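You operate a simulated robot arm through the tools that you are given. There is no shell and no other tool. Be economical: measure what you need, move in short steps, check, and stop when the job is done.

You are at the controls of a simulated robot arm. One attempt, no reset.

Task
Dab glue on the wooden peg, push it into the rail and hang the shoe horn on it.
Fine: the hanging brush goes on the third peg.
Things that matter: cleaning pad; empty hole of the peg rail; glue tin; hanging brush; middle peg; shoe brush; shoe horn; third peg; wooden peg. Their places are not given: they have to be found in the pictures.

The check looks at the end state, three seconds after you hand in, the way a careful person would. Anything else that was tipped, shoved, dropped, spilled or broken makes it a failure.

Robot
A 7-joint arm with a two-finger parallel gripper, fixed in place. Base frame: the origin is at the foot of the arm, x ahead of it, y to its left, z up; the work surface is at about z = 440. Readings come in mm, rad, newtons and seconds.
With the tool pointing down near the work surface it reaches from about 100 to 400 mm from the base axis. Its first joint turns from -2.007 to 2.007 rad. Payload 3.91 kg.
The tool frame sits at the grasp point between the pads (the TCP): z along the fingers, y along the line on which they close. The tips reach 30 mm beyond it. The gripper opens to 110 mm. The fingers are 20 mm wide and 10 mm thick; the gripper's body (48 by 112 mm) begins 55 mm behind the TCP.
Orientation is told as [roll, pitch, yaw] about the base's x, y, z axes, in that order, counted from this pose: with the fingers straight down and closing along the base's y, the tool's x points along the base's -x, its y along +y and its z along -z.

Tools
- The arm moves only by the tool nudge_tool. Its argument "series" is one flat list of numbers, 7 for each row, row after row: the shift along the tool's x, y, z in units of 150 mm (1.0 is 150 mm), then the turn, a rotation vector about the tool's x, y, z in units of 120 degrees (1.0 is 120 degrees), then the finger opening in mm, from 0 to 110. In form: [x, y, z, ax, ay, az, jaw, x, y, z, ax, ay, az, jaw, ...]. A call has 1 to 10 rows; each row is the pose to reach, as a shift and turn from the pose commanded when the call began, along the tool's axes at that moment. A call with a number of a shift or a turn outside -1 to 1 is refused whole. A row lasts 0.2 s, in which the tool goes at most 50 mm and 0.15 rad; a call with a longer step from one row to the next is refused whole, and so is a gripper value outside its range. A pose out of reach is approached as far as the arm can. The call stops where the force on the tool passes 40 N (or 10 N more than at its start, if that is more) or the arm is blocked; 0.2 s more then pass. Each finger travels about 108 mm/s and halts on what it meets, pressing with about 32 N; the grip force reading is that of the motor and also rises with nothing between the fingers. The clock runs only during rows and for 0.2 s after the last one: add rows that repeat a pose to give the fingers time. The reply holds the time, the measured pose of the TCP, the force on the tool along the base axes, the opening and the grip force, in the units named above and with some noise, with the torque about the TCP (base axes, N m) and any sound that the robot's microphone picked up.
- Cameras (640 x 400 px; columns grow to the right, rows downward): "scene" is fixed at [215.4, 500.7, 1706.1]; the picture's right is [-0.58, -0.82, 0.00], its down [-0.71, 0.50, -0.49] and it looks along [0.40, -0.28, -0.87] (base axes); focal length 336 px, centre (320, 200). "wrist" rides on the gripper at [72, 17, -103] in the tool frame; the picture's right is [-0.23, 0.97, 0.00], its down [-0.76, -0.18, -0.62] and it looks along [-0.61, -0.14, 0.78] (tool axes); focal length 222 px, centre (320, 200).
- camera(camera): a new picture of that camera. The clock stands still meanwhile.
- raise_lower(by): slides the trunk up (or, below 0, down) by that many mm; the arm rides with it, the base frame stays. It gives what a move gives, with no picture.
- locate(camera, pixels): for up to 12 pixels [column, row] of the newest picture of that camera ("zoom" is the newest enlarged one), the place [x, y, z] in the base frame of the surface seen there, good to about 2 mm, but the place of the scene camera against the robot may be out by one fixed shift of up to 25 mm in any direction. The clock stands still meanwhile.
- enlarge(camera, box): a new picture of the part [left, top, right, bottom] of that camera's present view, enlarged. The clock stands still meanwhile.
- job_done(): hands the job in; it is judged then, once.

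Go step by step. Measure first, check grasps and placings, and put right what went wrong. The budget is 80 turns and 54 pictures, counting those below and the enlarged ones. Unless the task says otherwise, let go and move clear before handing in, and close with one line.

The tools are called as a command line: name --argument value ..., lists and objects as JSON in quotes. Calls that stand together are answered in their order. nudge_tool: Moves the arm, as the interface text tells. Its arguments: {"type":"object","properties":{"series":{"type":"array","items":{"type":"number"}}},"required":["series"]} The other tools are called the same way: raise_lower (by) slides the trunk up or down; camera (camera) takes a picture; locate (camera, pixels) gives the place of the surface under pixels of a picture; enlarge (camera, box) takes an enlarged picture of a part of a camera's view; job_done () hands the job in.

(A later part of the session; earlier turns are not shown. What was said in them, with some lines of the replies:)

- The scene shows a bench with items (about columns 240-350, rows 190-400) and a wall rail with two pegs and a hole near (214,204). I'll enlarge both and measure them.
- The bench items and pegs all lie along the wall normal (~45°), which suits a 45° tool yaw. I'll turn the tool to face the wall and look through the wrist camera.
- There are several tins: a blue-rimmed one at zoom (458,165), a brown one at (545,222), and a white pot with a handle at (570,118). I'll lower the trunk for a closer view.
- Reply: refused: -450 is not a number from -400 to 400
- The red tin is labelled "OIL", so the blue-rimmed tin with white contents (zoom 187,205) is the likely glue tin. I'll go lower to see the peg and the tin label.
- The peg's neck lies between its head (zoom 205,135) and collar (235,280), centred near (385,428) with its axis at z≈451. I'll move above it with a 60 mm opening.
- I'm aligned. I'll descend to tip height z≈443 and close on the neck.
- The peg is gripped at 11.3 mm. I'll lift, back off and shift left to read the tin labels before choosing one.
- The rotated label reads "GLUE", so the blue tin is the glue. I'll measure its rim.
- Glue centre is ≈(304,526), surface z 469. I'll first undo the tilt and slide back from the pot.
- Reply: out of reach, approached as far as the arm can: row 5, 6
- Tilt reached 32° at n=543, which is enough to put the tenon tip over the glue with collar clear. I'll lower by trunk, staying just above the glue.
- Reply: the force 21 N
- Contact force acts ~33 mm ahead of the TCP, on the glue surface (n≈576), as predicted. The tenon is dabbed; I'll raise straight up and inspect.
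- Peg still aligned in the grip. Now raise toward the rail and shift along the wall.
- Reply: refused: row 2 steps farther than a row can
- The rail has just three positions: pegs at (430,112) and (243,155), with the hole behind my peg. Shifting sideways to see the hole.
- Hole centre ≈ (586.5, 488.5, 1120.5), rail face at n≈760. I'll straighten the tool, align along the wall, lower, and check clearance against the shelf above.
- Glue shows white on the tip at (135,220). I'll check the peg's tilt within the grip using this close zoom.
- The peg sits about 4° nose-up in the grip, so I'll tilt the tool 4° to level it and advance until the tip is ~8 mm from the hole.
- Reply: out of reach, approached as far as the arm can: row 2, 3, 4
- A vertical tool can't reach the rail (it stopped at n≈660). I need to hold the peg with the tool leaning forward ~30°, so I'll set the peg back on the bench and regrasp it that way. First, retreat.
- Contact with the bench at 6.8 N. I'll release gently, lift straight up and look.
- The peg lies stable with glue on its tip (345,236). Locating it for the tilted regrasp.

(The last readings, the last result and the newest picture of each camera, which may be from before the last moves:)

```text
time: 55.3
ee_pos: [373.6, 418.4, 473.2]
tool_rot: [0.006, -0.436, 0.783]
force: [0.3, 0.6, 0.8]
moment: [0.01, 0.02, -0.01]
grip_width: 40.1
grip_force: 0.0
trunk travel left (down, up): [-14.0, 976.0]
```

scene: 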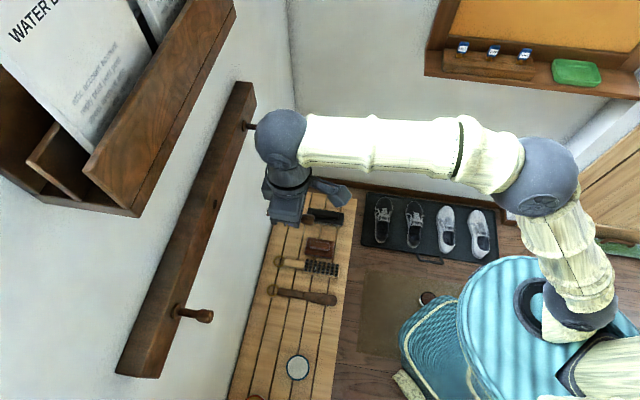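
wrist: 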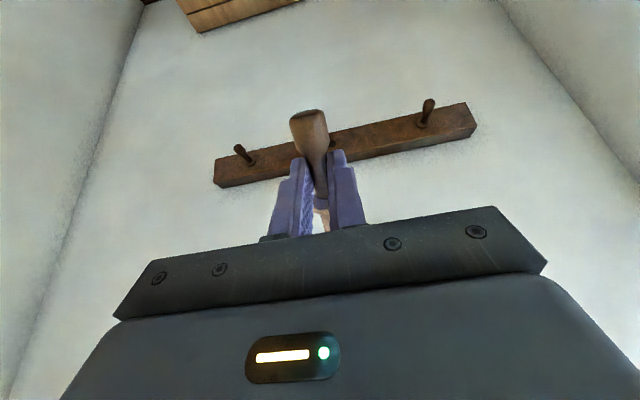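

nudge_tool --series '[0, 0, 0, 0, 0, 0, 20, 0, 0, 0, 0, 0, 0, 0, 0, 0, 0, 0, 0, 0, 0, 0, 0, 0, 0, 0, 0, 0]'

enlarge --camera "wrist" --box '[240, 90, 400, 240]'

```text
time: 56.3
ee_pos: [374.2, 419.0, 473.6]
tool_rot: [0.005, -0.436, 0.782]
force: [-0.2, 0.4, 0.1]
moment: [0.01, -0.01, -0.01]
grip_width: 11.3
grip_force: 32.0
trunk travel left (down, up): [-14.0, 976.0]
```

```text
2.67 times, centred on (320, 165) of wrist
```

zoom: 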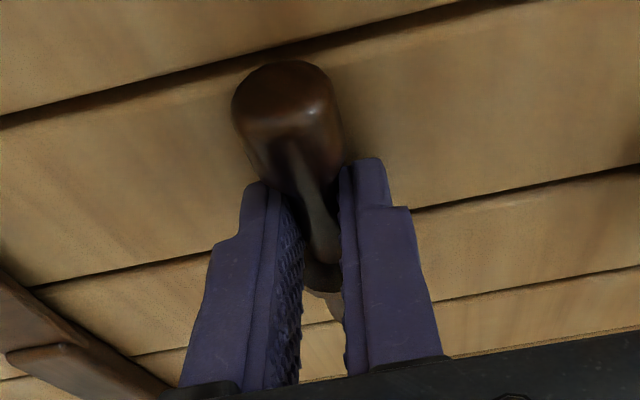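

Regrasped at 11.3 mm with the tool leaning 25°. Raise to rail height.

raise_lower --by 400

raise_lower --by 269

nudge_tool --series '[0, -0.2, 0, 0, 0.0167, 0, 0, 0, -0.45, 0, 0, 0.0167, 0, 0, 0, -0.67, 0, 0, 0.0167, 0, 0, 0, -0.67, 0, 0, 0.0167, 0, 0]'

```text
time: 60.1
ee_pos: [372.9, 418.2, 873.0]
tool_rot: [0.006, -0.435, 0.783]
force: [-1.0, 0.5, -0.9]
moment: [-0.06, 0.01, 0.01]
grip_width: 11.6
grip_force: 32.3
trunk travel left (down, up): [-414.0, 576.0]
```

```text
time: 62.9
ee_pos: [373.7, 419.3, 1141.9]
tool_rot: [0.005, -0.437, 0.784]
force: [0.3, -0.3, -1.2]
moment: [0.02, 0.0, 0.01]
grip_width: 11.7
grip_force: 31.9
trunk travel left (down, up): [-683.0, 307.0]
```

```text
time: 63.9
ee_pos: [444.0, 347.1, 1141.0]
tool_rot: [0.004, -0.403, 0.785]
force: [-0.3, 0.2, -0.6]
moment: [0.0, -0.01, 0.01]
grip_width: 11.4
grip_force: 31.8
trunk travel left (down, up): [-683.0, 307.0]
```

nudge_tool --series '[-0.266, 0, 0.113, 0, 0, 0, 0, -0.53, 0, 0.225, 0, 0, 0, 0, -0.8, 0, 0.333, 0, 0, 0, 0, -0.8, 0, 0.333, 0, 0, 0, 0]'

enlarge --camera "scene" --box '[190, 180, 260, 225]'

```text
time: 64.9
ee_pos: [535.3, 439.3, 1142.5]
tool_rot: [0.007, -0.401, 0.783]
force: [0.8, 0.2, 0.1]
moment: [0.0, -0.02, -0.02]
grip_width: 11.4
grip_force: 31.7
trunk travel left (down, up): [-683.0, 307.0]
```

```text
8.89 times, centred on (225, 202) of scene
```

zoom: 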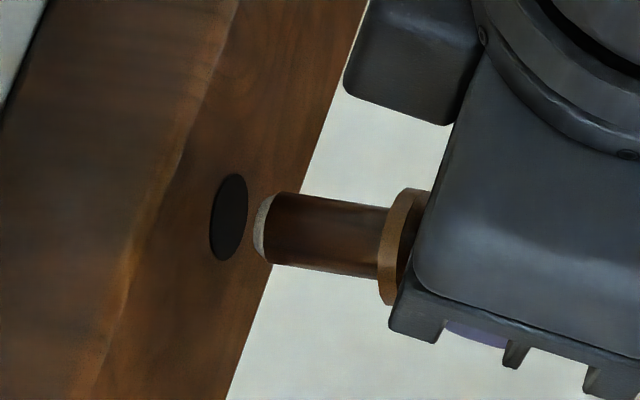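

The tenon tip (262,229) lines up nearly with the hole (229,217); I'll quantify the small offset in this same view.

locate --camera "zoom" --pixels '[[272, 200], [270, 215], [270, 230], [268, 245], [268, 258], [330, 215], [370, 225], [229, 217], [229, 185], [229, 250], [216, 217], [242, 217]]'

```text
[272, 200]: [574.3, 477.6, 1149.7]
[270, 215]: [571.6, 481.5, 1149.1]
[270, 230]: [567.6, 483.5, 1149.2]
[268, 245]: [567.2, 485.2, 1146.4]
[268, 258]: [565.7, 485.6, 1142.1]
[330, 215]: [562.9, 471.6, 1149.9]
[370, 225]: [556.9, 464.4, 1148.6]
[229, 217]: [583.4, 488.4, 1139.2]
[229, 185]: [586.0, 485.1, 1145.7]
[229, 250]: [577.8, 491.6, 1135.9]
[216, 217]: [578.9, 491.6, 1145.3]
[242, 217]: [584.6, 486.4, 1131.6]
```

Offset is about +2.5 mm along the wall and +1 mm up. I'll correct it and advance 20 mm to start the tenon into the hole.

nudge_tool --series '[0.003, -0.0167, 0.0074, 0, 0, 0, 0, -0.055, -0.0167, 0.033, 0, 0, 0, 0, -0.09, -0.0167, 0.048, 0, 0, 0, 0, -0.12, -0.0167, 0.0595, 0, 0, 0, 0]'

enlarge --camera "scene" --box '[190, 180, 260, 225]'

```text
time: 65.9
ee_pos: [553.1, 451.6, 1142.3]
tool_rot: [0.004, -0.402, 0.784]
force: [0.4, 0.2, -0.1]
moment: [-0.01, 0.01, -0.01]
grip_width: 11.7
grip_force: 32.0
trunk travel left (down, up): [-683.0, 307.0]
```

```text
8.89 times, centred on (225, 202) of scene
```

zoom: 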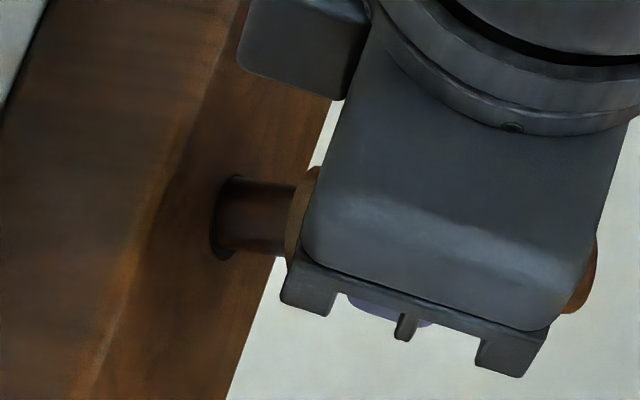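

The tenon is entering cleanly with no force. Push in until the collar seats.

nudge_tool --series '[-0.03, 0, 0.013, 0, 0, 0, 0, -0.06, 0, 0.026, 0, 0, 0, 0, -0.08, 0, 0.034, 0, 0, 0, 0, -0.095, 0, 0.0405, 0, 0, 0, 0]'

```text
time: 66.9
ee_pos: [562.8, 463.6, 1141.8]
tool_rot: [0.006, -0.404, 0.782]
force: [0.5, 0.5, -0.4]
moment: [0.0, -0.02, -0.01]
grip_width: 11.5
grip_force: 32.1
trunk travel left (down, up): [-683.0, 307.0]
```

nudge_tool --series '[-0.012, 0, 0.005, 0, 0, 0, 0, -0.024, 0, 0.01, 0, 0, 0, 0, -0.036, 0, 0.015, 0, 0, 0, 0]'

enlarge --camera "scene" --box '[190, 180, 260, 225]'

```text
time: 67.7
ee_pos: [564.9, 464.3, 1141.9]
tool_rot: [0.007, -0.395, 0.782]
force: [-15.8, -15.6, -6.0]
moment: [-0.55, 0.6, -0.05]
grip_width: 11.6
grip_force: 32.1
trunk travel left (down, up): [-683.0, 307.0]
```

```text
8.89 times, centred on (225, 202) of scene
```

zoom: 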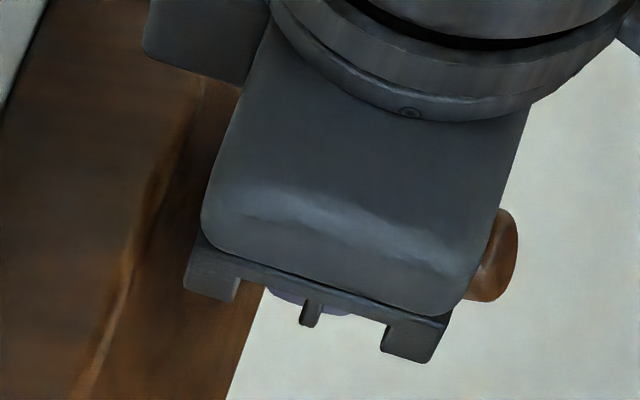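

Blocked with 22 N along the wall normal at the expected collar depth. One more mm of push, then release.

nudge_tool --series '[-0.008, 0, 0.0035, 0, 0, 0, 0, -0.008, 0, 0.0035, 0, 0, 0, 0, -0.008, 0, 0.0035, 0, 0, 0, 0]'

nudge_tool --series '[0.02, 0, -0.009, 0, 0, 0, 0, 0.02, 0, -0.009, 0, 0, 0, 16, 0.02, 0, -0.009, 0, 0, 0, 36, 0.02, 0, -0.009, 0, 0, 0, 50]'

```text
time: 68.5
ee_pos: [565.0, 465.8, 1141.6]
tool_rot: [0.008, -0.396, 0.785]
force: [-21.2, -20.4, -10.4]
moment: [-0.62, 0.64, 0.02]
grip_width: 11.5
grip_force: 31.9
trunk travel left (down, up): [-683.0, 307.0]
```

```text
time: 69.5
ee_pos: [567.3, 466.5, 1141.8]
tool_rot: [0.006, -0.402, 0.786]
force: [0.2, 0.2, 0.1]
moment: [0.02, 0.0, -0.02]
grip_width: 50.1
grip_force: 0.0
trunk travel left (down, up): [-683.0, 307.0]
```

Released. Withdraw along the finger axis and check.

nudge_tool --series '[0, 0, -0.25, 0, 0, 0, 60, 0, 0, -0.5, 0, 0, 0, 60, 0.2, 0, -0.7, 0, 0, 0, 60, 0.5, 0, -0.8, 0, 0, 0, 60, 0.8, 0, -0.8, 0, 0, 0, 60, 1.0, 0, -0.8, 0, 0, 0, 60]'

enlarge --camera "scene" --box '[110, 70, 330, 390]'

```text
time: 70.9
ee_pos: [434.5, 333.8, 1193.9]
tool_rot: [0.006, -0.402, 0.782]
force: [-0.2, -0.2, 0.7]
moment: [0.02, 0.02, 0.01]
grip_width: 60.0
grip_force: 0.1
trunk travel left (down, up): [-683.0, 307.0]
```

```text
1.25 times, centred on (220, 230) of scene
```

zoom: 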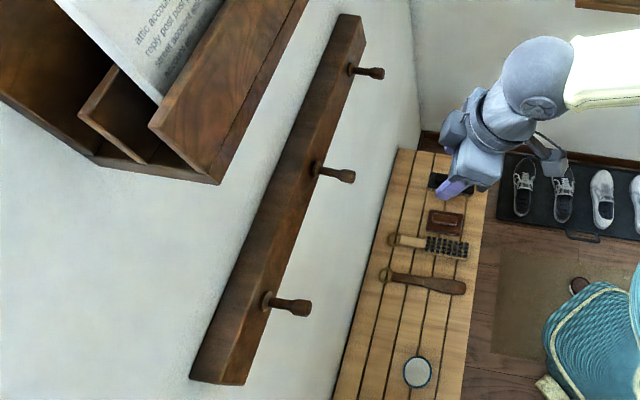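

The peg is seated level with the others (zoom 335,174). I'll measure all peg positions from this view.

locate --camera "zoom" --pixels '[[348, 176], [338, 174], [326, 171], [317, 169], [376, 72], [366, 71], [358, 69], [352, 68], [304, 307], [388, 273], [390, 240], [424, 281]]'

```text
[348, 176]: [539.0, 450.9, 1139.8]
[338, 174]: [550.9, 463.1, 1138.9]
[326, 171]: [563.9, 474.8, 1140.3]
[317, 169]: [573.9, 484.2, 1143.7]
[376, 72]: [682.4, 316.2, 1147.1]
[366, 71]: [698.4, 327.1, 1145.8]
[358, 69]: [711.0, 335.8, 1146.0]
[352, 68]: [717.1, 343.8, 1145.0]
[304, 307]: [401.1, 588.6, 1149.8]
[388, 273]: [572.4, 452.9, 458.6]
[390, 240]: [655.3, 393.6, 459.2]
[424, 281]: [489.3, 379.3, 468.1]
```

enlarge --camera "scene" --box '[200, 185, 260, 235]'

locate --camera "zoom" --pixels '[[250, 185], [240, 205], [330, 195], [330, 208], [330, 222], [390, 190], [390, 210], [390, 230], [420, 215], [250, 205], [270, 200], [290, 205]]'

```text
8.00 times, centred on (230, 210) of scene
```

zoom: 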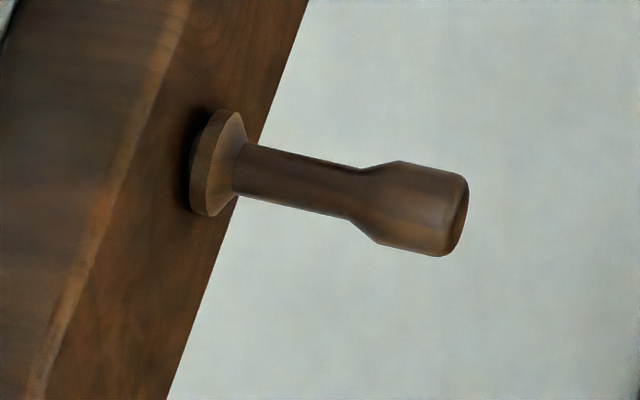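

```text
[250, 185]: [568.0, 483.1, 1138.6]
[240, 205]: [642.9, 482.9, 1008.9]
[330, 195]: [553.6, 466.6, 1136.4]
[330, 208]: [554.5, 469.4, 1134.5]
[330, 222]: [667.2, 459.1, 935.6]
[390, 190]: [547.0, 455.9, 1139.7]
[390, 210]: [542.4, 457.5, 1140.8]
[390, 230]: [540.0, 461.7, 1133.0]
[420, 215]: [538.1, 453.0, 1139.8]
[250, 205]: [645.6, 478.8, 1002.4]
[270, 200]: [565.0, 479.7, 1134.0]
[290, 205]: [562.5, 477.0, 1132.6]
```

The peg is in at the same depth as its neighbours. Next the shoe horn: straighten the tool and descend over the bench.

nudge_tool --series '[-0.1, -0.03, 0, 0, 0.06, 0, 60, -0.2, -0.06, 0, 0, 0.12, 0, 60, -0.35, -0.09, 0, 0, 0.17, 0, 60, -0.45, -0.09, 0, 0, 0.192, 0, 60, -0.45, -0.09, 0, 0, 0.192, 0, 60]'

raise_lower --by -400

raise_lower --by -230

camera --camera "wrist"

```text
time: 72.1
ee_pos: [488.9, 369.5, 1221.4]
tool_rot: [0.004, 0.003, 0.785]
force: [1.4, -0.7, 0.8]
moment: [0.0, 0.02, 0.0]
grip_width: 60.5
grip_force: 0.1
trunk travel left (down, up): [-683.0, 307.0]
```

```text
time: 75.9
ee_pos: [489.3, 368.9, 820.4]
tool_rot: [0.005, 0.001, 0.785]
force: [0.4, 1.3, 0.1]
moment: [0.0, -0.03, -0.03]
grip_width: 59.9
grip_force: 0.1
trunk travel left (down, up): [-283.0, 707.0]
```

```text
time: 78.3
ee_pos: [488.6, 368.1, 591.3]
tool_rot: [0.005, 0.0, 0.786]
force: [-0.3, -0.4, 0.0]
moment: [0.02, -0.03, 0.0]
grip_width: 59.8
grip_force: 0.0
trunk travel left (down, up): [-53.0, 937.0]
```

```text
12 pictures are left
```

wrist: 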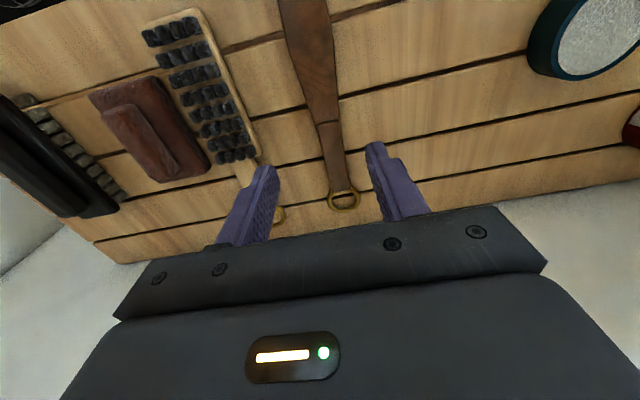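

locate --camera "wrist" --pixels '[[344, 207], [343, 193], [330, 199], [357, 197], [344, 200], [336, 180], [332, 150], [327, 110], [318, 140], [345, 140], [272, 216], [243, 175]]'

locate --camera "wrist" --pixels '[[320, 60], [305, 10], [300, 35], [338, 60], [280, 225], [280, 208], [246, 165], [235, 155], [215, 100], [185, 20], [205, 150], [255, 150]]'

```text
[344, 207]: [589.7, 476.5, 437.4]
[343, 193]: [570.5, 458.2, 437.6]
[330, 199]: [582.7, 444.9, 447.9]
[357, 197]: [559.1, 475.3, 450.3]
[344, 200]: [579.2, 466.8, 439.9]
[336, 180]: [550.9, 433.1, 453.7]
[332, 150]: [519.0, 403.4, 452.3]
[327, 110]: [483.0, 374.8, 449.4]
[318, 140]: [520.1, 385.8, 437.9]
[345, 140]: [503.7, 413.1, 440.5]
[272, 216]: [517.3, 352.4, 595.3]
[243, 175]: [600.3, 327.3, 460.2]
```

```text
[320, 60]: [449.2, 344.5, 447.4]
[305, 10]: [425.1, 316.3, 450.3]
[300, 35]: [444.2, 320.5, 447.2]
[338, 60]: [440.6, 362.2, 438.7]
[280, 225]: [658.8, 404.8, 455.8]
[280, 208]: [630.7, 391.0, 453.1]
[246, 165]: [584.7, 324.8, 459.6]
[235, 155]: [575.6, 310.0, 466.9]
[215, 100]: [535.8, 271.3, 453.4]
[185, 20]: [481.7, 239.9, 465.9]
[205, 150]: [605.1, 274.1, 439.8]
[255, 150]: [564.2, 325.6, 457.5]
```

Ring centre ≈(571,461), handle at n≈650 near (517,402), top z≈452. I'll grasp the handle at n=650 with the tool vertical.

nudge_tool --series '[-0.15, 0.015, 0, 0, 0, 0, 60, -0.295, 0.028, 0, 0, 0, 0, 60, -0.295, 0.028, 0, 0, 0, 0, 60]'

raise_lower --by -50

```text
time: 79.1
ee_pos: [518.3, 402.9, 590.1]
tool_rot: [0.005, 0.002, 0.784]
force: [0.3, -0.3, 0.1]
moment: [0.0, 0.01, 0.0]
grip_width: 60.1
grip_force: 0.1
trunk travel left (down, up): [-53.0, 937.0]
```

```text
time: 80.0
ee_pos: [518.9, 402.7, 539.2]
tool_rot: [0.005, 0.001, 0.784]
force: [-0.2, -0.8, -0.2]
moment: [0.0, 0.0, 0.03]
grip_width: 60.2
grip_force: 0.1
trunk travel left (down, up): [-3.0, 987.0]
```

nudge_tool --series '[0, 0, 0.2, 0, 0, 0, 60, 0, 0, 0.4, 0, 0, 0, 60, 0, 0, 0.448, 0, 0, 0, 60, 0, 0, 0.448, 0, 0, 0, 60]'

camera --camera "wrist"

```text
time: 81.0
ee_pos: [517.2, 402.6, 472.4]
tool_rot: [0.005, -0.002, 0.787]
force: [-0.7, -0.5, 0.4]
moment: [-0.03, 0.02, 0.0]
grip_width: 59.9
grip_force: 0.0
trunk travel left (down, up): [-3.0, 987.0]
```

```text
11 pictures are left
```

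wrist: 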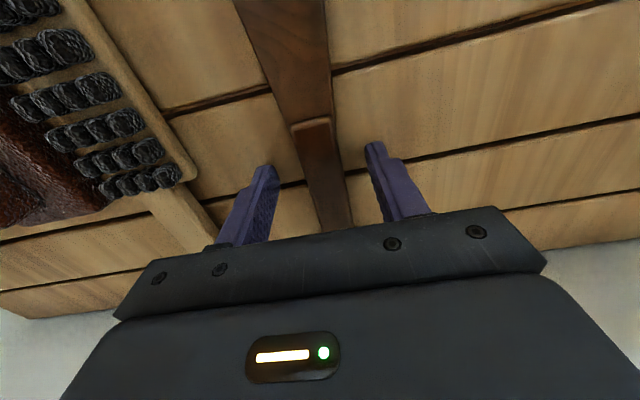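

The handle lies between the fingers; closing.

nudge_tool --series '[0, 0, 0, 0, 0, 0, 35, 0, 0, 0, 0, 0, 0, 12, 0, 0, 0, 0, 0, 0, 5, 0, 0, 0, 0, 0, 0, 0]'

nudge_tool --series '[0, 0, -0.2, 0, 0, 0, 0, 0.1, 0, -0.5, 0, 0, 0, 0, 0.3, 0, -0.6, 0, 0, 0, 0]'

camera --camera "wrist"

```text
time: 82.0
ee_pos: [517.8, 402.5, 472.4]
tool_rot: [0.005, -0.001, 0.785]
force: [-0.5, 0.9, 0.5]
moment: [-0.02, 0.02, -0.02]
grip_width: 25.2
grip_force: 32.6
trunk travel left (down, up): [-3.0, 987.0]
```

```text
time: 82.8
ee_pos: [486.2, 369.4, 561.8]
tool_rot: [0.006, 0.002, 0.785]
force: [0.4, -0.1, -0.2]
moment: [0.02, 0.0, -0.01]
grip_width: 25.2
grip_force: 32.0
trunk travel left (down, up): [-3.0, 987.0]
```

```text
10 pictures are left
```

wrist: 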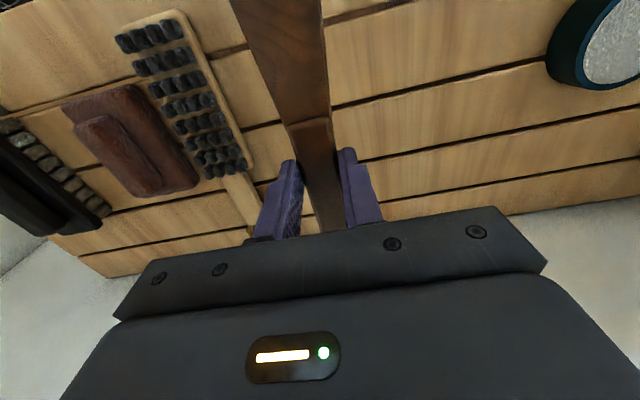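

Shoe horn held (25.2 mm). Raise, then pitch the tool 90° to face the wall so the ring comes up.

raise_lower --by 400

nudge_tool --series '[0.1, 0, 0, 0, -0.068, 0, 0, 0.2, 0, 0, 0, -0.136, 0, 0, 0.3, 0, 0, 0, -0.204, 0, 0, 0.4, 0, 0, 0, -0.272, 0, 0, 0.4, 0, 0, 0, -0.34, 0, 0, 0.4, 0, 0, 0, -0.408, 0, 0, 0.4, 0, 0, 0, -0.476, 0, 0, 0.4, 0, 0, 0, -0.476, 0, 0]'

nudge_tool --series '[0, 0, 0, 0, -0.068, 0, 0, 0, 0, 0, 0, -0.136, 0, 0, 0, 0, 0, 0, -0.204, 0, 0, 0, 0, 0, 0, -0.274, 0, 0, 0, 0, 0, 0, -0.274, 0, 0]'

camera --camera "wrist"

```text
time: 86.7
ee_pos: [487.0, 370.5, 961.5]
tool_rot: [0.005, -0.001, 0.784]
force: [0.2, 0.4, -1.2]
moment: [0.03, -0.02, 0.01]
grip_width: 25.2
grip_force: 31.6
trunk travel left (down, up): [-403.0, 587.0]
```

```text
time: 88.5
ee_pos: [443.0, 331.4, 964.3]
tool_rot: [0.015, -0.971, 0.778]
force: [-0.4, 0.4, -0.6]
moment: [-0.02, -0.03, 0.03]
grip_width: 24.9
grip_force: 31.4
trunk travel left (down, up): [-403.0, 587.0]
```

```text
time: 89.9
ee_pos: [484.8, 282.4, 935.8]
tool_rot: [1.051, -1.479, -0.355]
force: [-0.9, -0.4, -0.2]
moment: [-0.02, -0.01, 0.02]
grip_width: 24.7
grip_force: 32.2
out of reach, approached as far as the arm can: row 1, 2, 3, 4
trunk travel left (down, up): [-403.0, 587.0]
stopped in row 5: the arm was blocked; the commanded pose is now the measured one
```

```text
9 pictures are left
```

wrist: 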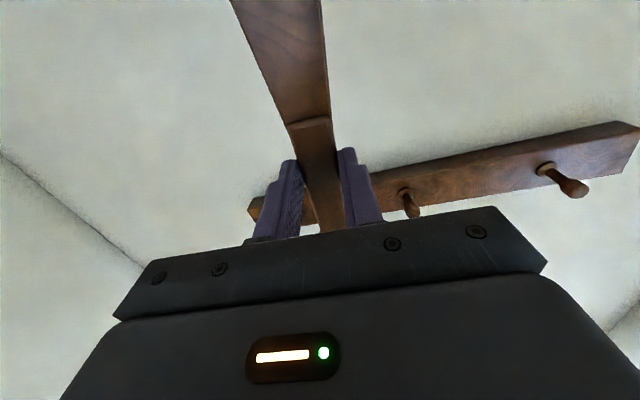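

The wrist hit a joint limit while too close in, but ended nearly horizontal (tool z ≈ (0.77,0.64,-0.05)). I'll move forward/up and level out the small residual angles.

nudge_tool --series '[-0.1, 0.09, 0.12, 0, 0, 0, 0, -0.2, 0.19, 0.22, -0.014, -0.007, -0.013, 0, -0.3, 0.28, 0.32, -0.028, -0.014, -0.026, 0, -0.391, 0.372, 0.419, -0.0425, -0.02, -0.039, 0, -0.391, 0.372, 0.419, -0.0425, -0.02, -0.039, 0]'

```text
time: 91.1
ee_pos: [501.0, 365.5, 995.2]
tool_rot: [-1.3, -1.569, 2.086]
force: [-1.0, -0.5, -0.6]
moment: [-0.01, 0.02, -0.02]
grip_width: 24.9
grip_force: 31.7
trunk travel left (down, up): [-403.0, 587.0]
```

Now exactly horizontal at yaw 45°. Move so the ring sits just in front of the new peg's head.

nudge_tool --series '[-0.13, 0.08, 0.08, 0, 0, 0, 0, -0.259, 0.161, 0.16, 0, 0, 0, 0, -0.259, 0.161, 0.249, 0, 0, 0, 0, -0.259, 0.161, 0.249, 0, 0, 0, 0]'

enlarge --camera "scene" --box '[195, 170, 285, 235]'

```text
time: 92.1
ee_pos: [511.2, 409.0, 1034.3]
tool_rot: [-1.131, -1.571, 1.921]
force: [-0.5, 0.6, -1.3]
moment: [-0.05, 0.02, -0.01]
grip_width: 25.0
grip_force: 31.7
trunk travel left (down, up): [-403.0, 587.0]
```

```text
6.15 times, centred on (240, 202) of scene
```

zoom: 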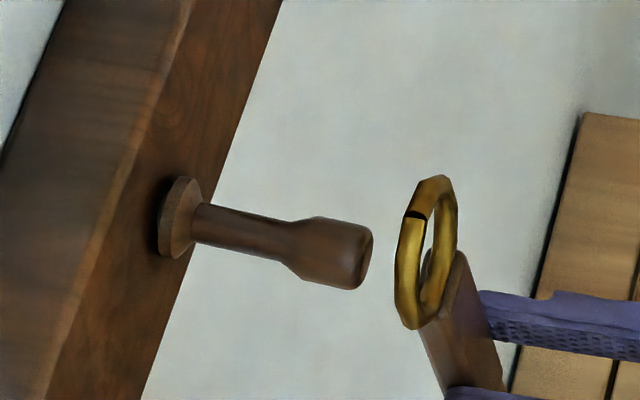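

locate --camera "zoom" --pixels '[[437, 182], [447, 187], [415, 320], [405, 285], [449, 245], [402, 240], [425, 205], [360, 258], [345, 230], [345, 255], [340, 280], [250, 225]]'

```text
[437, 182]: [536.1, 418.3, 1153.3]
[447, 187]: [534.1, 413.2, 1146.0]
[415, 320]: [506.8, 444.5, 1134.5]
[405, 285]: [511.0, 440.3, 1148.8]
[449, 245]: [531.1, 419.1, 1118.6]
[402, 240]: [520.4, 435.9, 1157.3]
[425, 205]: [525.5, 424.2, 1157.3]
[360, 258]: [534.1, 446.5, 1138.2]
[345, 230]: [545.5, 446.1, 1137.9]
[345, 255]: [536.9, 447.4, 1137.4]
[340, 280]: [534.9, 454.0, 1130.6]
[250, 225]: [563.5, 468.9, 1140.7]
```

The ring is well aligned sideways; it only needs to drop ~8.5 mm to centre on the head. Then advance 54 mm over the head.

nudge_tool --series '[0.057, 0, 0, 0, 0, 0, 0, 0.057, 0, 0.06, 0, 0, 0, 0, 0.057, 0, 0.13, 0, 0, 0, 0, 0.057, 0, 0.2, 0, 0, 0, 0, 0.055, 0, 0.28, 0, 0, 0, 0, 0.05, 0, 0.36, 0, 0, 0, 0]'

enlarge --camera "scene" --box '[195, 170, 285, 235]'

```text
time: 93.5
ee_pos: [550.0, 446.1, 1027.0]
tool_rot: [-0.135, -1.572, 0.92]
force: [0.0, -1.0, -0.9]
moment: [-0.05, 0.02, 0.0]
grip_width: 25.0
grip_force: 31.6
trunk travel left (down, up): [-403.0, 587.0]
```

```text
6.15 times, centred on (240, 202) of scene
```

zoom: 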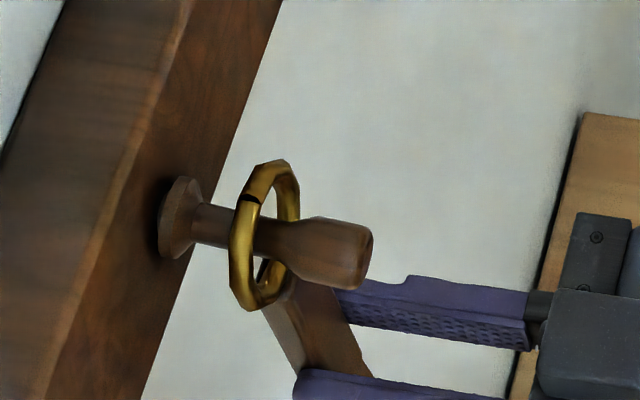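

The ring is around the neck with no contact. A few mm further in, then lower until it bears on the peg.

nudge_tool --series '[0, 0, 0.035, 0, 0, 0, 0, 0.015, 0, 0.035, 0, 0, 0, 0, 0.03, 0, 0.035, 0, 0, 0, 0]'

nudge_tool --series '[0.008, 0, 0, 0, 0, 0, 0, 0.016, 0, 0, 0, 0, 0, 0]'

```text
time: 94.3
ee_pos: [552.2, 450.4, 1023.0]
tool_rot: [-1.753, -1.571, 2.539]
force: [0.1, 0.4, 0.6]
moment: [0.01, -0.04, -0.02]
grip_width: 25.1
grip_force: 31.8
trunk travel left (down, up): [-403.0, 587.0]
```

```text
time: 94.9
ee_pos: [553.3, 449.3, 1021.6]
tool_rot: [-2.898, -1.571, -2.599]
force: [0.1, 0.2, 5.2]
moment: [0.08, -0.09, -0.04]
grip_width: 25.1
grip_force: 31.8
trunk travel left (down, up): [-403.0, 587.0]
```

Contact at 5 N: the ring bears on the peg. Release slowly, then retreat straight back.

nudge_tool --series '[0, 0, 0, 0, 0, 0, 27, 0, 0, 0, 0, 0, 0, 30, 0, 0, 0, 0, 0, 0, 36, 0, 0, 0, 0, 0, 0, 46, 0, 0, 0, 0, 0, 0, 60, 0, 0, 0, 0, 0, 0, 70, 0, 0, -0.1, 0, 0, 0, 70, 0, 0, -0.35, 0, 0, 0, 70, 0, 0, -0.6, 0, 0, 0, 70]'

enlarge --camera "scene" --box '[170, 60, 340, 300]'

```text
time: 96.9
ee_pos: [489.4, 386.3, 1021.1]
tool_rot: [-0.654, -1.571, 1.441]
force: [0.1, 0.4, 0.0]
moment: [0.01, -0.01, 0.0]
grip_width: 70.3
grip_force: 0.0
trunk travel left (down, up): [-403.0, 587.0]
```

```text
1.67 times, centred on (255, 180) of scene
```

zoom: 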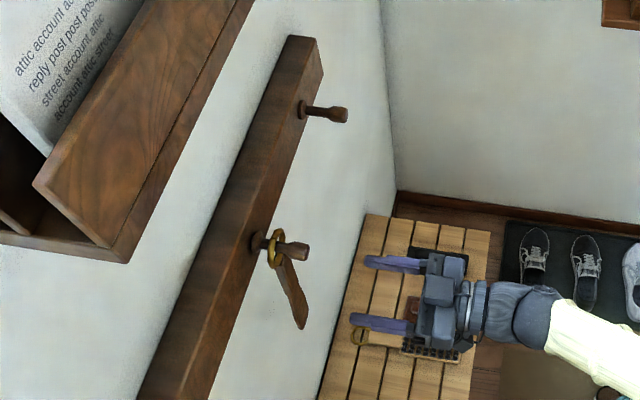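

The shoe horn hangs on the new peg. Now the brush: rotate the tool back to vertical while sliding along the wall.

nudge_tool --series '[0, -0.05, 0, 0, 0.068, 0, 70, 0, -0.1, 0, 0, 0.136, 0, 70, 0, -0.2, 0, 0, 0.204, 0, 70, 0, -0.3, 0, 0, 0.272, 0, 70, 0, -0.4, 0, 0, 0.34, 0, 70, 0, -0.5, 0, 0, 0.408, 0, 70, 0, -0.6, 0, 0, 0.476, 0, 70, 0, -0.75, 0, 0, 0.544, 0, 70, 0, -0.75, 0, 0, 0.6, 0, 70, 0, -0.75, 0, 0, 0.667, 0, 70]'

raise_lower --by -400

```text
time: 99.1
ee_pos: [570.2, 306.6, 1018.8]
tool_rot: [0.001, -0.169, 0.785]
force: [0.3, 1.0, 0.2]
moment: [0.02, 0.02, 0.01]
grip_width: 69.9
grip_force: 0.1
trunk travel left (down, up): [-403.0, 587.0]
```

```text
time: 102.9
ee_pos: [569.1, 306.3, 619.5]
tool_rot: [0.0, -0.174, 0.786]
force: [0.2, -0.4, -0.6]
moment: [0.01, -0.05, -0.04]
grip_width: 70.0
grip_force: 0.2
trunk travel left (down, up): [-3.0, 987.0]
```

camera --camera "wrist"

```text
5 pictures are left
```

wrist: 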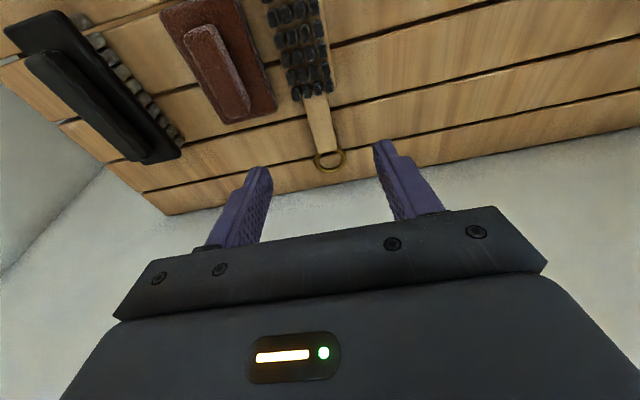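

locate --camera "wrist" --pixels '[[329, 160], [316, 163], [345, 157], [329, 168], [326, 151], [324, 145], [322, 130], [319, 110], [308, 128], [337, 128], [314, 98], [300, 60]]'

locate --camera "wrist" --pixels '[[304, 102], [329, 97], [275, 20], [320, 20], [332, 90], [292, 95], [311, 120], [332, 120], [316, 145], [333, 145], [318, 155], [340, 152]]'

```text
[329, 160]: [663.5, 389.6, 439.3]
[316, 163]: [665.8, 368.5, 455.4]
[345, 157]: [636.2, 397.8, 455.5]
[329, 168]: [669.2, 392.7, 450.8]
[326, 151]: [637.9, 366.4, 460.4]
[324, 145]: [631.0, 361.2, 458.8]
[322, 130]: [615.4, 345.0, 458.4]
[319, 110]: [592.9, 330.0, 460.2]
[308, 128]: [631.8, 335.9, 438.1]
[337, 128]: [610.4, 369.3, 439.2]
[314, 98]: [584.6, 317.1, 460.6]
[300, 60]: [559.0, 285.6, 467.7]
```

```text
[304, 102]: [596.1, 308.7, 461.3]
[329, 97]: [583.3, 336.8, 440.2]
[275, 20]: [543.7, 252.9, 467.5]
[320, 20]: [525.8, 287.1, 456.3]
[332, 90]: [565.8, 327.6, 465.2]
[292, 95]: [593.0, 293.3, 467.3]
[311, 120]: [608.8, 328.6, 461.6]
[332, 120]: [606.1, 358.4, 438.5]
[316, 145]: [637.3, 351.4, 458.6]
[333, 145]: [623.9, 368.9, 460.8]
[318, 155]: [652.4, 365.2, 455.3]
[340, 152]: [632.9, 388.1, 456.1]
```

Brush ring centre ≈(651,383), handle centre t≈-191, top z≈459. I'll grasp at n≈665 with 44 mm opening, keeping the 10° lean for reach.

nudge_tool --series '[-0.14, -0.014, 0.024, 0, 0, 0, 44, -0.2757, -0.028, 0.048, 0, 0, 0, 44, -0.2757, -0.028, 0.048, 0, 0, 0, 44]'

nudge_tool --series '[0.05, 0, 0.29, 0, 0, 0, 44, 0.1, 0, 0.58, 0, 0, 0, 44, 0.135, 0, 0.78, 0, 0, 0, 44, 0.15, 0, 0.87, 0, 0, 0, 44, 0.15, 0, 0.87, 0, 0, 0, 44]'

```text
time: 103.7
ee_pos: [584.4, 323.0, 613.4]
tool_rot: [0.0, -0.173, 0.785]
force: [-0.6, 0.5, 0.3]
moment: [-0.01, 0.01, -0.02]
grip_width: 44.0
grip_force: 0.1
out of reach, approached as far as the arm can: row 1, 2, 3
trunk travel left (down, up): [-3.0, 987.0]
```

```text
time: 104.9
ee_pos: [584.6, 323.2, 484.8]
tool_rot: [-0.001, -0.178, 0.788]
force: [2.4, 1.9, 13.9]
moment: [-0.23, -0.24, 0.07]
grip_width: 44.1
grip_force: 0.1
trunk travel left (down, up): [-3.0, 987.0]
```

The arm stopped short at n=642 and a fingertip is pressing lightly (14 N) on the brush block. Raise straight back up at once, then move forward at this lower height.

nudge_tool --series '[-0.015, 0, -0.085, 0, 0, 0, 44, -0.035, 0, -0.2, 0, 0, 0, 44, -0.035, 0, -0.2, 0, 0, 0, 44]'

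nudge_tool --series '[-0.07, -0.02, 0.012, 0, 0, 0, 44, -0.13, -0.035, 0.023, 0, 0, 0, 44, -0.13, -0.035, 0.023, 0, 0, 0, 44]'

camera --camera "wrist"

```text
time: 105.7
ee_pos: [584.3, 324.2, 512.8]
tool_rot: [0.001, -0.173, 0.785]
force: [-1.2, 0.2, -0.8]
moment: [0.0, -0.03, 0.02]
grip_width: 43.9
grip_force: 0.1
trunk travel left (down, up): [-3.0, 987.0]
```

```text
time: 106.5
ee_pos: [602.3, 332.6, 511.8]
tool_rot: [0.0, -0.172, 0.787]
force: [-1.1, 0.3, -0.1]
moment: [-0.02, -0.01, 0.0]
grip_width: 44.1
grip_force: 0.0
trunk travel left (down, up): [-3.0, 987.0]
```

```text
4 pictures are left
```

wrist: 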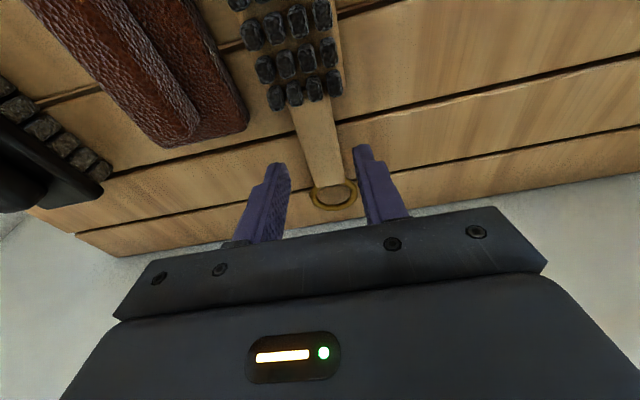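

locate --camera "wrist" --pixels '[[311, 199], [355, 190], [332, 195], [322, 150], [302, 150], [340, 150], [329, 178], [314, 180], [343, 174], [315, 118], [292, 104], [340, 97]]'

```text
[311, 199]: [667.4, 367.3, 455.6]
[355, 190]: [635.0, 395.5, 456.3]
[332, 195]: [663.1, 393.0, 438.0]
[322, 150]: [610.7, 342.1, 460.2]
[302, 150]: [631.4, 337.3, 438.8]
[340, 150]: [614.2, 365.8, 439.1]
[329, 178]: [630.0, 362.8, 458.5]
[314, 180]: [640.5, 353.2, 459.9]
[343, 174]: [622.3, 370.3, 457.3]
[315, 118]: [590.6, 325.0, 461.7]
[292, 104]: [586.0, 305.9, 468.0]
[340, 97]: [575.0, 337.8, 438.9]
```

The brush hasn't moved (ring centre (651,381)) and I'm centred over the handle. Descend and close.

nudge_tool --series '[0.022, 0, 0.126, 0, 0, 0, 44, 0.0437, 0, 0.2515, 0, 0, 0, 44, 0.0437, 0, 0.2515, 0, 0, 0, 44]'

nudge_tool --series '[0, 0, 0, 0, 0, 0, 25, 0, 0, 0, 0, 0, 0, 8, 0, 0, 0, 0, 0, 0, 0, 0, 0, 0, 0, 0, 0, 0]'

```text
time: 107.3
ee_pos: [602.9, 333.3, 472.8]
tool_rot: [-0.002, -0.175, 0.787]
force: [0.2, -0.3, 0.6]
moment: [-0.02, 0.01, -0.03]
grip_width: 44.0
grip_force: 0.0
trunk travel left (down, up): [-3.0, 987.0]
```

```text
time: 108.3
ee_pos: [602.5, 331.9, 473.9]
tool_rot: [0.001, -0.174, 0.785]
force: [0.3, 0.4, -0.3]
moment: [0.05, -0.05, -0.01]
grip_width: 26.9
grip_force: 32.1
trunk travel left (down, up): [-3.0, 987.0]
```

Gripped (26.9 mm). Lift by the trunk, then back off slightly and start pitching the tool.

raise_lower --by 400

nudge_tool --series '[0.1, 0, -0.15, 0, 0, 0, 0, 0.2, 0, -0.3, 0, -0.068, 0, 0, 0.25, 0, -0.5, 0, -0.136, 0, 0, 0.25, -0.05, -0.6, 0, -0.204, 0, 0, 0.25, -0.15, -0.6, 0, -0.272, 0, 0, 0.25, -0.3, -0.6, 0, -0.34, 0, 0, 0.25, -0.4, -0.6, 0, -0.408, 0, 0, 0.25, -0.51, -0.6, 0, -0.476, 0, 0, 0.25, -0.51, -0.6, 0, -0.476, 0, 0]'

```text
time: 112.1
ee_pos: [601.7, 334.5, 874.3]
tool_rot: [-0.001, -0.176, 0.786]
force: [-0.1, -0.1, -1.0]
moment: [0.02, -0.04, -0.02]
grip_width: 27.3
grip_force: 31.7
trunk travel left (down, up): [-403.0, 587.0]
```

```text
time: 114.1
ee_pos: [620.3, 242.1, 955.5]
tool_rot: [-0.001, -1.172, 0.788]
force: [0.4, 0.2, -1.5]
moment: [0.05, 0.01, 0.03]
grip_width: 27.3
grip_force: 32.0
trunk travel left (down, up): [-403.0, 587.0]
```

nudge_tool --series '[0, 0, 0, 0, -0.068, 0, 0, 0, 0, 0, 0, -0.136, 0, 0, 0, 0, 0, 0, -0.204, 0, 0, 0, 0, 0, 0, -0.2735, 0, 0, 0, 0, 0, 0, -0.2735, 0, 0]'

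```text
time: 115.3
ee_pos: [618.9, 242.8, 956.3]
tool_rot: [3.142, -1.395, -2.354]
force: [-0.4, 0.4, -0.3]
moment: [-0.01, 0.04, -0.01]
grip_width: 27.2
grip_force: 32.0
trunk travel left (down, up): [-403.0, 587.0]
```

Brush is now vertical in the grip. Raise to peg height and move the ring in front of the right-hand (third) peg.

raise_lower --by 95

nudge_tool --series '[0.02, -0.017, 0.12, 0, 0, 0, 0, 0.04, -0.017, 0.22, 0, 0, 0, 0, 0.05, -0.017, 0.285, 0, 0, 0, 0, 0.05, -0.017, 0.285, 0, 0, 0, 0]'

enlarge --camera "scene" --box '[225, 95, 315, 160]'

```text
time: 116.6
ee_pos: [619.9, 242.3, 1051.6]
tool_rot: [-3.138, -1.399, -2.36]
force: [0.0, -0.6, -1.3]
moment: [-0.01, 0.02, -0.02]
grip_width: 27.3
grip_force: 32.2
trunk travel left (down, up): [-498.0, 492.0]
```

```text
time: 117.6
ee_pos: [651.3, 272.0, 1051.2]
tool_rot: [-3.139, -1.398, -2.357]
force: [-0.4, -0.1, -1.0]
moment: [-0.01, 0.0, -0.02]
grip_width: 27.3
grip_force: 32.0
trunk travel left (down, up): [-498.0, 492.0]
```

```text
6.15 times, centred on (270, 128) of scene
```

zoom: 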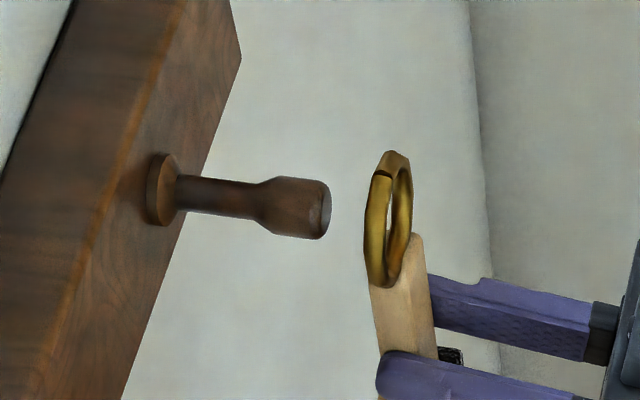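

The ring (388,220) projects onto the head (322,209) almost exactly. Check depth/height split numerically.

locate --camera "zoom" --pixels '[[394, 157], [380, 175], [373, 210], [369, 250], [376, 280], [404, 185], [406, 220], [305, 185], [300, 208], [295, 230], [220, 198], [210, 185]]'

```text
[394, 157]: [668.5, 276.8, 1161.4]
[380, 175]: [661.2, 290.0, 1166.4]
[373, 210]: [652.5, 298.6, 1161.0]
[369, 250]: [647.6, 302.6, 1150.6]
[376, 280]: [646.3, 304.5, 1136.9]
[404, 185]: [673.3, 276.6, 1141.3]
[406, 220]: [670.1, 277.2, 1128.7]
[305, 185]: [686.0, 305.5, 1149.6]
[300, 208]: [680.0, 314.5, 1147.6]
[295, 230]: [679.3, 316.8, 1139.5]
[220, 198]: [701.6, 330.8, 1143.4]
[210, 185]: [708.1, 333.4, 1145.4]
```

Ring is ~2.5 mm high and slightly left of ideal. Correct and advance 58 mm over the peg.

nudge_tool --series '[0.0164, -0.0167, -0.003, 0, 0, 0, 0, 0.03, -0.0167, 0.077, 0, 0, 0, 0, 0.0442, -0.0167, 0.155, 0, 0, 0, 0, 0.058, -0.0167, 0.233, 0, 0, 0, 0, 0.072, -0.0167, 0.311, 0, 0, 0, 0, 0.084, -0.0167, 0.378, 0, 0, 0, 0]'

enlarge --camera "scene" --box '[225, 95, 315, 160]'

```text
time: 119.0
ee_pos: [693.4, 310.7, 1047.2]
tool_rot: [-3.132, -1.397, -2.365]
force: [0.0, 0.0, -1.2]
moment: [0.0, -0.01, 0.02]
grip_width: 27.3
grip_force: 31.5
trunk travel left (down, up): [-498.0, 492.0]
```

```text
6.15 times, centred on (270, 128) of scene
5 turns are left
```

zoom: 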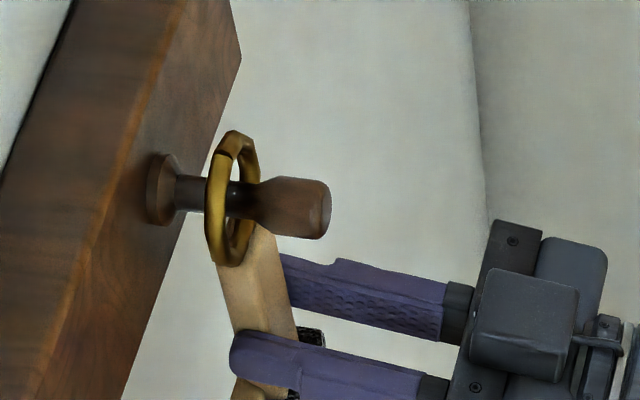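

The ring encircles the neck. With 5 turns left, I'll lower 8 mm, release gently, and retreat in one call.

nudge_tool --series '[0.026, 0, -0.004, 0, 0, 0, 0, 0.0525, 0, -0.009, 0, 0, 0, 0, 0.0525, 0, -0.009, 0, 0, 0, 30, 0.0525, 0, -0.009, 0, 0, 0, 36, 0.0525, 0, -0.009, 0, 0, 0, 46, 0.0525, 0, -0.009, 0, 0, 0, 60, 0.0525, 0, -0.009, 0, 0, 0, 70, 0.0525, 0, -0.12, 0, 0, 0, 70, 0.0525, 0, -0.4, 0, 0, 0, 70, 0.0525, 0, -0.7, 0, 0, 0, 70]'

```text
time: 121.2
ee_pos: [621.6, 238.1, 1021.0]
tool_rot: [-3.141, -1.397, -2.356]
force: [0.1, 0.1, 0.1]
moment: [0.0, 0.01, -0.01]
grip_width: 69.9
grip_force: 0.0
trunk travel left (down, up): [-498.0, 492.0]
4 turns are left
```

Released and retreated with no abnormal force. One picture to confirm.

enlarge --camera "scene" --box '[170, 60, 340, 300]'

```text
1.67 times, centred on (255, 180) of scene
3 turns are left
```

zoom: 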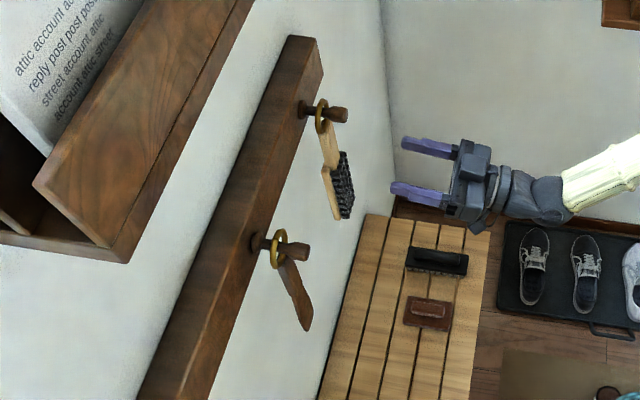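

The picture shows the shoe horn hanging on the new middle peg (290,255) and the brush on the third peg (330,115). The gripper is clear and the pad and shoe brush look undisturbed, so I'm handing in.

job_done

```text
The job is handed in.
```

The peg is glued and pushed into the rail, the shoe horn hangs on it, and the hanging brush is on the third peg (counting from the left); the new peg tilts slightly down, and a fingertip pressed briefly on the brush while I picked it up, without moving it.
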